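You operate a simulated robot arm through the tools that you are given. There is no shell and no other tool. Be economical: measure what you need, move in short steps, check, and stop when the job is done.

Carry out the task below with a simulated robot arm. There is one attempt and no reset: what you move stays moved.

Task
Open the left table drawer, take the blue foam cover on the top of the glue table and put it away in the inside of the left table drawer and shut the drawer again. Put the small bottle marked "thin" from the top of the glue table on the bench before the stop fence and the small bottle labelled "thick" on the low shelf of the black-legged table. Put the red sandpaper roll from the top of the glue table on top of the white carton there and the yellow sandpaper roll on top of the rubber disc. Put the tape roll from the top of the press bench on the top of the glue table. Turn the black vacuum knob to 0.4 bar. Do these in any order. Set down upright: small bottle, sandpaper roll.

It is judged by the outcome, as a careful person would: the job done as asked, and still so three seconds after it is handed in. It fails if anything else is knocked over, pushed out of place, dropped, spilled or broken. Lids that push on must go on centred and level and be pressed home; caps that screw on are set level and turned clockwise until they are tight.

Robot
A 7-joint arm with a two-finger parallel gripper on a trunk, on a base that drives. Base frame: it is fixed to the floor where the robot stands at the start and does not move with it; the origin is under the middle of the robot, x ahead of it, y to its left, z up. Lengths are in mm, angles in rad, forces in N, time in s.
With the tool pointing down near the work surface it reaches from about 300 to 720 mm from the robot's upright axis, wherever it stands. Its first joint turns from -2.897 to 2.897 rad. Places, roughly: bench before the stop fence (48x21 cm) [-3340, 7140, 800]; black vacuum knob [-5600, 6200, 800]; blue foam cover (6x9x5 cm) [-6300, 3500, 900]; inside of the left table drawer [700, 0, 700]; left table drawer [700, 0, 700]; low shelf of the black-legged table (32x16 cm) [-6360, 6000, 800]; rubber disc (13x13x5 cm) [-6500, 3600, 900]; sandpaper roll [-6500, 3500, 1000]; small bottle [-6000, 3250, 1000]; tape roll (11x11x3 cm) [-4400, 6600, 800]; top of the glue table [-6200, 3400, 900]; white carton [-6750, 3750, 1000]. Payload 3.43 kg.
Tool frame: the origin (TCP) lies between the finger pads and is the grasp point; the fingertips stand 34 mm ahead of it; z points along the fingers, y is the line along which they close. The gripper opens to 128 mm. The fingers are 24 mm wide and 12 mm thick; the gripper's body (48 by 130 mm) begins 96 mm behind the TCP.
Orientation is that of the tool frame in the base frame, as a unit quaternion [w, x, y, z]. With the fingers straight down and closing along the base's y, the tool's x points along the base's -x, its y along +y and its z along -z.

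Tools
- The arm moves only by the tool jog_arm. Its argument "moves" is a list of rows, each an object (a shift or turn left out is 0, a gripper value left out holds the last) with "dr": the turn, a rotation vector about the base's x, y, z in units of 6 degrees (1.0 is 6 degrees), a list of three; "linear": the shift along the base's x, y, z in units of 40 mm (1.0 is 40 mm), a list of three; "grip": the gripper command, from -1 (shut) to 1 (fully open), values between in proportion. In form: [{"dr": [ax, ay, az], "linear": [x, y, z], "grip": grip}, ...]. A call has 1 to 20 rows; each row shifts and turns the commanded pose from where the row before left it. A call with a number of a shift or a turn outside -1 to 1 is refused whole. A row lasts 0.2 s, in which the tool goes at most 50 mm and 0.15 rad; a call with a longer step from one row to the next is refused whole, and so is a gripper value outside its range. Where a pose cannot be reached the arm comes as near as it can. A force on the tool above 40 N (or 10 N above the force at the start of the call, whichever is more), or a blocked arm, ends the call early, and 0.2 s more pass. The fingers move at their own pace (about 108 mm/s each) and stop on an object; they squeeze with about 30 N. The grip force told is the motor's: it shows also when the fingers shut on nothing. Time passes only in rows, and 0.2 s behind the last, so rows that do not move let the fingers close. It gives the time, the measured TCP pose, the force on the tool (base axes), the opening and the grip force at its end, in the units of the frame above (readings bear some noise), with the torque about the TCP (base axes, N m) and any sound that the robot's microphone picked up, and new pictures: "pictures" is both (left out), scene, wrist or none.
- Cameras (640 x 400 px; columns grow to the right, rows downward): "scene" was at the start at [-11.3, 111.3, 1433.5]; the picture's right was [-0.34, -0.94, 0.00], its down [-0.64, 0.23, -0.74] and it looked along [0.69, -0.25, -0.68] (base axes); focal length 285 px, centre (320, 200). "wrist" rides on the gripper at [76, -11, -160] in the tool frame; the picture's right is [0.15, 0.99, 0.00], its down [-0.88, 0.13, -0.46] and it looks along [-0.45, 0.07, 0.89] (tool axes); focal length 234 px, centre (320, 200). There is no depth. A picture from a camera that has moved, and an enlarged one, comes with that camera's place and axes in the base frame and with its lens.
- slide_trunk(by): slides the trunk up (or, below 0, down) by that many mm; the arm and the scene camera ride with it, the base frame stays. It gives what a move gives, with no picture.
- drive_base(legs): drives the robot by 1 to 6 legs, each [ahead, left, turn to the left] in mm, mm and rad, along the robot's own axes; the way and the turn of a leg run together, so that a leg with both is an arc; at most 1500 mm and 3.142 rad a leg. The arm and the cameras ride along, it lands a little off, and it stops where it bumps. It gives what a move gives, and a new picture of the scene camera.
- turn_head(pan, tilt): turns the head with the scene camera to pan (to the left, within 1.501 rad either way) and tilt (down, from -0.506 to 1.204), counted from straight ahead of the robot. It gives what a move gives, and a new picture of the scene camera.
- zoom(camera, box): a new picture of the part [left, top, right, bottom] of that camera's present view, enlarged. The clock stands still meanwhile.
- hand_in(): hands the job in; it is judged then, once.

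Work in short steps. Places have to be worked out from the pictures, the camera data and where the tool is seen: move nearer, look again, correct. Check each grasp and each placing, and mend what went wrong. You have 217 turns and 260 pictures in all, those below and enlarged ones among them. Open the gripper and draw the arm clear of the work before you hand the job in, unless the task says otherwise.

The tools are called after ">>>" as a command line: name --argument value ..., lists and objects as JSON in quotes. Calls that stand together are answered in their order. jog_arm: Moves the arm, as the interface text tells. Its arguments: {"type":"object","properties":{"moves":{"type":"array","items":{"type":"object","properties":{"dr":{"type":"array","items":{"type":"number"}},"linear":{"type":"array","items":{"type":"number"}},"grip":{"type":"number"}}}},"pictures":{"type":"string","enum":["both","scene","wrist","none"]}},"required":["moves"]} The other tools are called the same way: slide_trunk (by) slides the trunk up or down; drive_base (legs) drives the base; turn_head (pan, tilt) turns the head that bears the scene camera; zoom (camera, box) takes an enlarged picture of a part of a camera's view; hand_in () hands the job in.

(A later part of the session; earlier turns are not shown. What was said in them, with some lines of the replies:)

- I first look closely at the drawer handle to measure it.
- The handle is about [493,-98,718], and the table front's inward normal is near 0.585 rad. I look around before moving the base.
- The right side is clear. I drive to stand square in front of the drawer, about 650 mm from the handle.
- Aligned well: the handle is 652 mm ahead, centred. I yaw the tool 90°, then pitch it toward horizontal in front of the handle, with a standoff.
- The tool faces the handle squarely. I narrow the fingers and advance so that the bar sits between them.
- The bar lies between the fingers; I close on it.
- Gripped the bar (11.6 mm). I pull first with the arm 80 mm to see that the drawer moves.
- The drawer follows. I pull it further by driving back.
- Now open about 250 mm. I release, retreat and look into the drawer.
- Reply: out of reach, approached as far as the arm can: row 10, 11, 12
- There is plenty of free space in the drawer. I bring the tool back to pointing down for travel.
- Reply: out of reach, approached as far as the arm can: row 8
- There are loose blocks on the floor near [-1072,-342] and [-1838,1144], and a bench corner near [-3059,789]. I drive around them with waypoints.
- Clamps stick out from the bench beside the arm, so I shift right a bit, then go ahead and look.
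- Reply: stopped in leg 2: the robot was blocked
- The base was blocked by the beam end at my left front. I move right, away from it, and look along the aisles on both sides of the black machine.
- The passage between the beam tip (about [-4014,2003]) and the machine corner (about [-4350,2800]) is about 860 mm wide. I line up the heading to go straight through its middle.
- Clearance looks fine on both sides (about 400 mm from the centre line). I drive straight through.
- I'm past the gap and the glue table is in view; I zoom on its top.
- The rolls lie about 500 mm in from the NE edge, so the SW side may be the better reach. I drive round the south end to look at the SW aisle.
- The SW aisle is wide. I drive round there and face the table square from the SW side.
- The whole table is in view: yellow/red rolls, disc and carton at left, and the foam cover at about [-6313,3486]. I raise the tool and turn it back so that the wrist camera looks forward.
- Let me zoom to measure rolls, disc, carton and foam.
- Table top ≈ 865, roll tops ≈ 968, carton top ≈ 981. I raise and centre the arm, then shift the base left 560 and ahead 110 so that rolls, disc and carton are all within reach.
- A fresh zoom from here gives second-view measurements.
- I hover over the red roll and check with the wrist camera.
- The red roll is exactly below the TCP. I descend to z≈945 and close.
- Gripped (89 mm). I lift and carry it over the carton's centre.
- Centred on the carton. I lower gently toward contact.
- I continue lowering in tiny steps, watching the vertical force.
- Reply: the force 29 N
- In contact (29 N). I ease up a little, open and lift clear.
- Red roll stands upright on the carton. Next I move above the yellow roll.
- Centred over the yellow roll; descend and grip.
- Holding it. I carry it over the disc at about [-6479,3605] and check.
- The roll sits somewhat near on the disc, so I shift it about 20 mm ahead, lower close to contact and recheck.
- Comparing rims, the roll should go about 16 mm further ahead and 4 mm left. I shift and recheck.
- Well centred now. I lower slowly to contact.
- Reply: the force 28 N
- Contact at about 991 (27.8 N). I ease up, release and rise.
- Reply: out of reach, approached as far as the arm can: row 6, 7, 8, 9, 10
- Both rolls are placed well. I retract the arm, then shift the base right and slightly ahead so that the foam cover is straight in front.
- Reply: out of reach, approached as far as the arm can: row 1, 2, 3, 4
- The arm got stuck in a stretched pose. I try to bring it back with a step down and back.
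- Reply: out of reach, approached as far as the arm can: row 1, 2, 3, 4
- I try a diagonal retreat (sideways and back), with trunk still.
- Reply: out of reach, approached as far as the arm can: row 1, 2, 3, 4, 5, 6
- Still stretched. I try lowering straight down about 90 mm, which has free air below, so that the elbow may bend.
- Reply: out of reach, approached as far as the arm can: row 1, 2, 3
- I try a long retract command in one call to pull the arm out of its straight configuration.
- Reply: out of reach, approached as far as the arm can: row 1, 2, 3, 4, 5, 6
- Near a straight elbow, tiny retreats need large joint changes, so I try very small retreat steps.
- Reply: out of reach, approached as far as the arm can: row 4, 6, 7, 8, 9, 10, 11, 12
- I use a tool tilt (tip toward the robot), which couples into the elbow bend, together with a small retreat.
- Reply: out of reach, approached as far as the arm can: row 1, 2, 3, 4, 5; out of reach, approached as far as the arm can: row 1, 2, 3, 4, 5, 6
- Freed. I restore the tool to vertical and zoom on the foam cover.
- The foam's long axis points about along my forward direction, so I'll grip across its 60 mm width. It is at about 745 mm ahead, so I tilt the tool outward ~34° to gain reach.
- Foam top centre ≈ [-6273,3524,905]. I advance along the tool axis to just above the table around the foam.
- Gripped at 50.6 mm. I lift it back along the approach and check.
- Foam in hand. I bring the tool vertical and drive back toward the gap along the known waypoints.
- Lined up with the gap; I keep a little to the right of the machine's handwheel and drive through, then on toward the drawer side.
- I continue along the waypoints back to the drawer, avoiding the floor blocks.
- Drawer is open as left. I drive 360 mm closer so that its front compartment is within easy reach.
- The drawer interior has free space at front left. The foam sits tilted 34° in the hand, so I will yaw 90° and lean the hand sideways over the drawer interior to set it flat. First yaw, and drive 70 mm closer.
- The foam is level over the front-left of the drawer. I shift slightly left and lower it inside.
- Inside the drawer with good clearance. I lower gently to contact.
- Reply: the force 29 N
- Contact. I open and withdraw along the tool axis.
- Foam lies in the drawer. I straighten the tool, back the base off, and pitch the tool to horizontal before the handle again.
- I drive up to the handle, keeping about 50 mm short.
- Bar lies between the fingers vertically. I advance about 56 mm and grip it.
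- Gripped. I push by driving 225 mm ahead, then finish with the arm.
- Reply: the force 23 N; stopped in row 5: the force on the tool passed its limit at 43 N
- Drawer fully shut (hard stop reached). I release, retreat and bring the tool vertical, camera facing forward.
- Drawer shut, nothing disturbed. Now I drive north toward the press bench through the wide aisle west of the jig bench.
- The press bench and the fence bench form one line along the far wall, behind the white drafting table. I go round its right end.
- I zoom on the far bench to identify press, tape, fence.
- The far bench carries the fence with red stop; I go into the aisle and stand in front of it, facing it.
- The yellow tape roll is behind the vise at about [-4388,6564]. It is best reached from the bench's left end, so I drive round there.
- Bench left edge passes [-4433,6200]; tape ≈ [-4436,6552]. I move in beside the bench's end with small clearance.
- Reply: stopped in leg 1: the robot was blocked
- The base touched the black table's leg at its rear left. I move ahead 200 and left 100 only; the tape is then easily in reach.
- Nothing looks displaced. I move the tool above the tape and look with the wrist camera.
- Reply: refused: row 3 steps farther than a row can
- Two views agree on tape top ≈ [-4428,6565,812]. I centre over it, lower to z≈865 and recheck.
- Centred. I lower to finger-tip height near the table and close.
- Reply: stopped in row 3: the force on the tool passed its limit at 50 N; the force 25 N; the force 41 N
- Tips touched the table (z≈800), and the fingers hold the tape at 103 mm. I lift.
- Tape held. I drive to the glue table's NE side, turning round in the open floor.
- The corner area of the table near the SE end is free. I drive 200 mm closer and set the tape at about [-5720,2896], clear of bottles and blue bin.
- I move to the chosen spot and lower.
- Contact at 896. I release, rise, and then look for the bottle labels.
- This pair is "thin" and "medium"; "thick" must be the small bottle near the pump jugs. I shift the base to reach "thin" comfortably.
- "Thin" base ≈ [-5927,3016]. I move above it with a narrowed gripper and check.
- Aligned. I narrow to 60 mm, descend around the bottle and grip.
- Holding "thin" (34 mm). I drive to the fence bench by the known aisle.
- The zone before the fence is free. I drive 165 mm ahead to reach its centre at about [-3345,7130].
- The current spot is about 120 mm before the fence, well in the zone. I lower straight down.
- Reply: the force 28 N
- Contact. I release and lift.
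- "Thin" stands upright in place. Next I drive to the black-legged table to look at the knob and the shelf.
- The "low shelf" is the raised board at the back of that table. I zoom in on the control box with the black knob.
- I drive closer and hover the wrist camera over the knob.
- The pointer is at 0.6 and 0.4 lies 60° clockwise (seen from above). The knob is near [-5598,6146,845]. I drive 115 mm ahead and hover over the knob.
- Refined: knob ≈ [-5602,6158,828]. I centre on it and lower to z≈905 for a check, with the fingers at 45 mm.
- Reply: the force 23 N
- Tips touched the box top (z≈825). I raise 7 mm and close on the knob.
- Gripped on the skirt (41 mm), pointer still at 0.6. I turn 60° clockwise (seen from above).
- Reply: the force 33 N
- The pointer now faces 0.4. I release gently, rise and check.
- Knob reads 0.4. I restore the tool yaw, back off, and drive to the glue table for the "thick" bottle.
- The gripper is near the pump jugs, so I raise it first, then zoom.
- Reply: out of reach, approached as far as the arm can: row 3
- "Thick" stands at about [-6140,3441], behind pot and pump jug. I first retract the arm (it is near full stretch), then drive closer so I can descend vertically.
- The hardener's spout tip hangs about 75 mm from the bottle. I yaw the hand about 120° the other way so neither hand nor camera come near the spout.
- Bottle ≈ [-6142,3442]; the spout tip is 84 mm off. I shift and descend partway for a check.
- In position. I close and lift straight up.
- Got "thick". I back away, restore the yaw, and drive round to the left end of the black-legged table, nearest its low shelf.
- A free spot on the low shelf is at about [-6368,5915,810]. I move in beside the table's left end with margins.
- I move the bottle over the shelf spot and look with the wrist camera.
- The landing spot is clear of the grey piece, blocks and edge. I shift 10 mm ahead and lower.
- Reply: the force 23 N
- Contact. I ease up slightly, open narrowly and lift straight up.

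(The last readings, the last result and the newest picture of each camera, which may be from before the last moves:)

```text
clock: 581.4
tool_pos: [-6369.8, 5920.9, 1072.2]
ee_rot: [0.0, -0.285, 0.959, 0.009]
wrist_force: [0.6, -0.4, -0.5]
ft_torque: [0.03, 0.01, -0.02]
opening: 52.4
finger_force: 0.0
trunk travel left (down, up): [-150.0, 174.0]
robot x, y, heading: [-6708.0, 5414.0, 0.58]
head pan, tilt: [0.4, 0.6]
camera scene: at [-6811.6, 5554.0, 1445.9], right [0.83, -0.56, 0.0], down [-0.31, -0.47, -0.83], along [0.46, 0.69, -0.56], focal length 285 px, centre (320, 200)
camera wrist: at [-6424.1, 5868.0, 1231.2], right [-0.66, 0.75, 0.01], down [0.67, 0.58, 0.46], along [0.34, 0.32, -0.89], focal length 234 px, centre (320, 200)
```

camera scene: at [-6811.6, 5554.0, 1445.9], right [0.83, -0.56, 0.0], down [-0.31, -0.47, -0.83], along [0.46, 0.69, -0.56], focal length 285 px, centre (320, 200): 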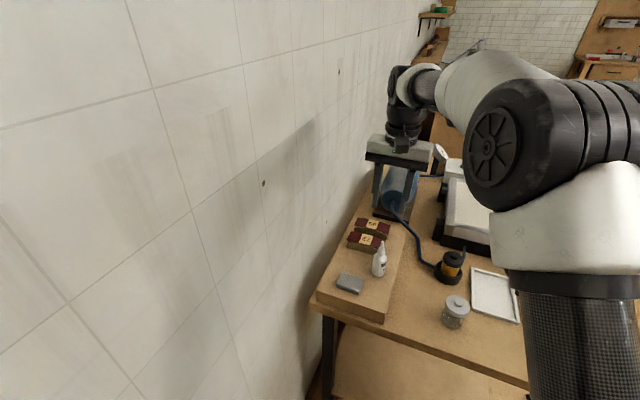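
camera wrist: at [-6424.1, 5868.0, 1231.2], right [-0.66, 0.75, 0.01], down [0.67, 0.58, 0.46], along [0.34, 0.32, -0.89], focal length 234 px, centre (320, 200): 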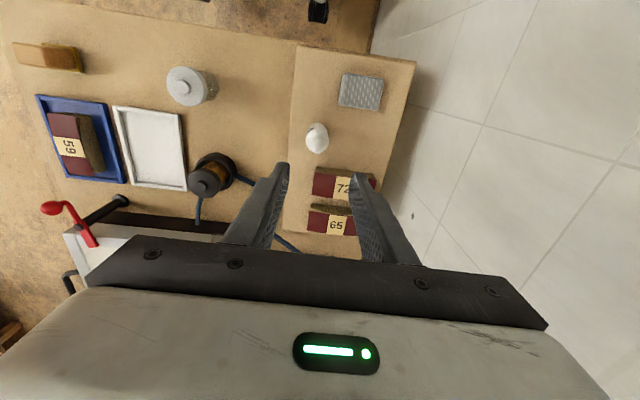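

"Thick" stands upright on the shelf. I check it by zoom and withdraw the arm over the open side.

>>> zoom --camera "scene" --box '[330, 210, 410, 300]'

>>> jog_arm --moves '[{"linear": [0.38, -0.9, 0.2]}, {"linear": [0.38, -0.9, 0.2]}, {"linear": [0.38, -0.9, 0]}, {"linear": [0.38, -0.9, 0]}, {"linear": [0.38, -0.9, 0]}, {"linear": [0.38, -0.9, 0]}]' --pictures "none"

>>> drive_base --legs '[[-150, -250, 0]]'

>>> turn_head --pan -1.45 --tilt 0.4

```text
4.44 times, centred on (370, 255) of scene
camera zoom: at [-6811.6, 5554.0, 1445.9], right [0.83, -0.56, 0.0], down [-0.31, -0.47, -0.83], along [0.46, 0.69, -0.56], focal length 1265 px, centre (98, -44)
```

zoom: 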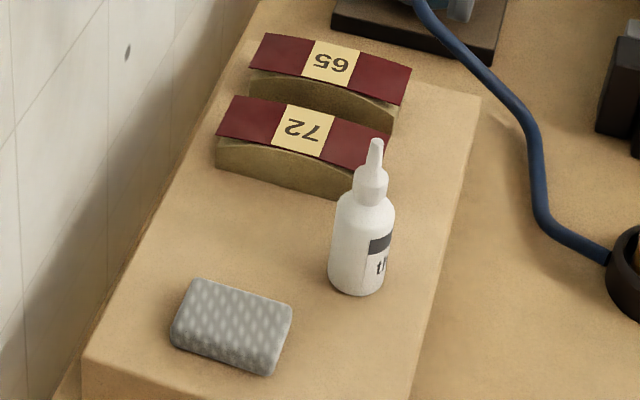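

```text
clock: 582.8
tool_pos: [-6277.8, 5705.1, 1088.6]
ee_rot: [0.001, -0.285, 0.959, 0.009]
wrist_force: [-0.1, -0.9, 0.1]
ft_torque: [-0.03, 0.0, -0.01]
opening: 52.2
finger_force: 0.0
trunk travel left (down, up): [-150.0, 174.0]
robot x, y, heading: [-6713.7, 5414.4, 0.577]
head pan, tilt: [0.4, 0.6]
```

```text
clock: 585.8
tool_pos: [-6262.8, 5415.2, 1087.9]
ee_rot: [0.001, -0.286, 0.958, 0.008]
wrist_force: [0.1, 0.2, -0.8]
ft_torque: [-0.01, -0.01, 0.04]
opening: 52.4
finger_force: 0.1
trunk travel left (down, up): [-150.0, 174.0]
robot x, y, heading: [-6692.3, 5121.0, 0.584]
head pan, tilt: [0.4, 0.6]
camera scene: at [-6797.2, 5260.9, 1445.9], right [0.83, -0.55, 0.0], down [-0.31, -0.47, -0.83], along [0.46, 0.69, -0.56], focal length 285 px, centre (320, 200)
```

scene: 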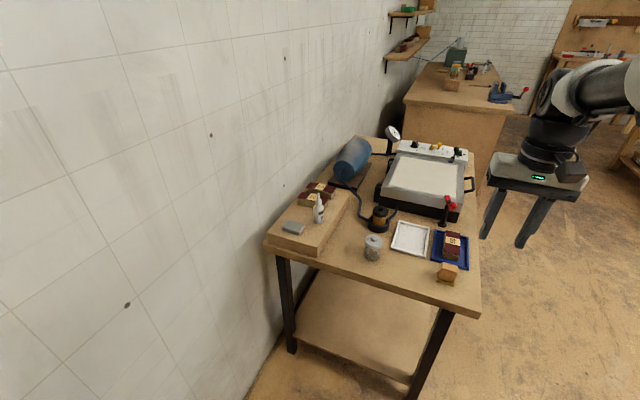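

```text
clock: 587.6
tool_pos: [-6263.6, 5415.2, 1088.2]
ee_rot: [0.001, -0.286, 0.958, 0.008]
wrist_force: [-0.6, -0.7, 0.2]
ft_torque: [0.02, 0.0, -0.02]
opening: 52.4
finger_force: 0.1
trunk travel left (down, up): [-150.0, 174.0]
robot x, y, heading: [-6693.5, 5118.4, 0.58]
head pan, tilt: [-1.45, 0.4]
camera scene: at [-6786.0, 5116.7, 1464.1], right [-0.76, -0.65, 0.0], down [-0.25, 0.3, -0.92], along [0.6, -0.7, -0.39], focal length 285 px, centre (320, 200)
```

scene: 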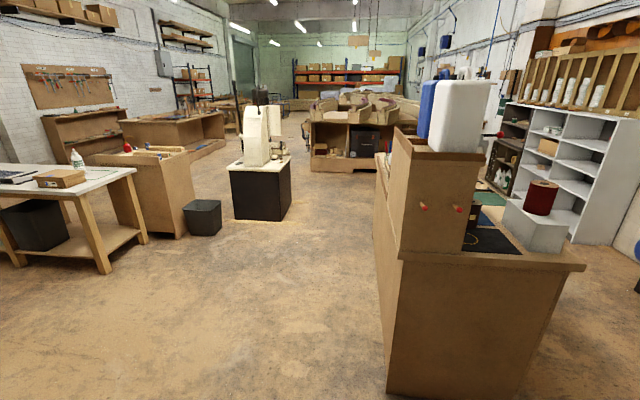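

All items are in place: the red roll is still on the carton, the bottles and tape are placed, the knob is at 0.4, and the drawer is shut. The gripper is open and the arm is clear, so I hand in.

>>> hand_in

```text
The job is handed in.
```

I did every part of the job and handed it in. I checked each placing by camera when I set it down. Only the red roll on the carton and the "thick" bottle were seen again at the end.

- **Drawer:** the foam cover is inside the left table drawer, and the drawer is pushed shut to its stop.
- **Bottles:** "thin" stands upright on the bench before the stop fence. "Thick" stands upright on the raised board at the back of the black-legged table. I took that board to be the low shelf, because its size and place matched the listing; it is not the big shelf under the table.
- **Sandpaper rolls:** red is upright on the white carton, and yellow is upright on the rubber disc.
- **Tape roll:** it lies on the top of the glue table.
- **Vacuum knob:** its pointer is at 0.4 bar.

While driving, the base was blocked twice: most likely by the red beam bench, and by a leg of the black-legged table. From the pictures afterwards, nothing looked moved.
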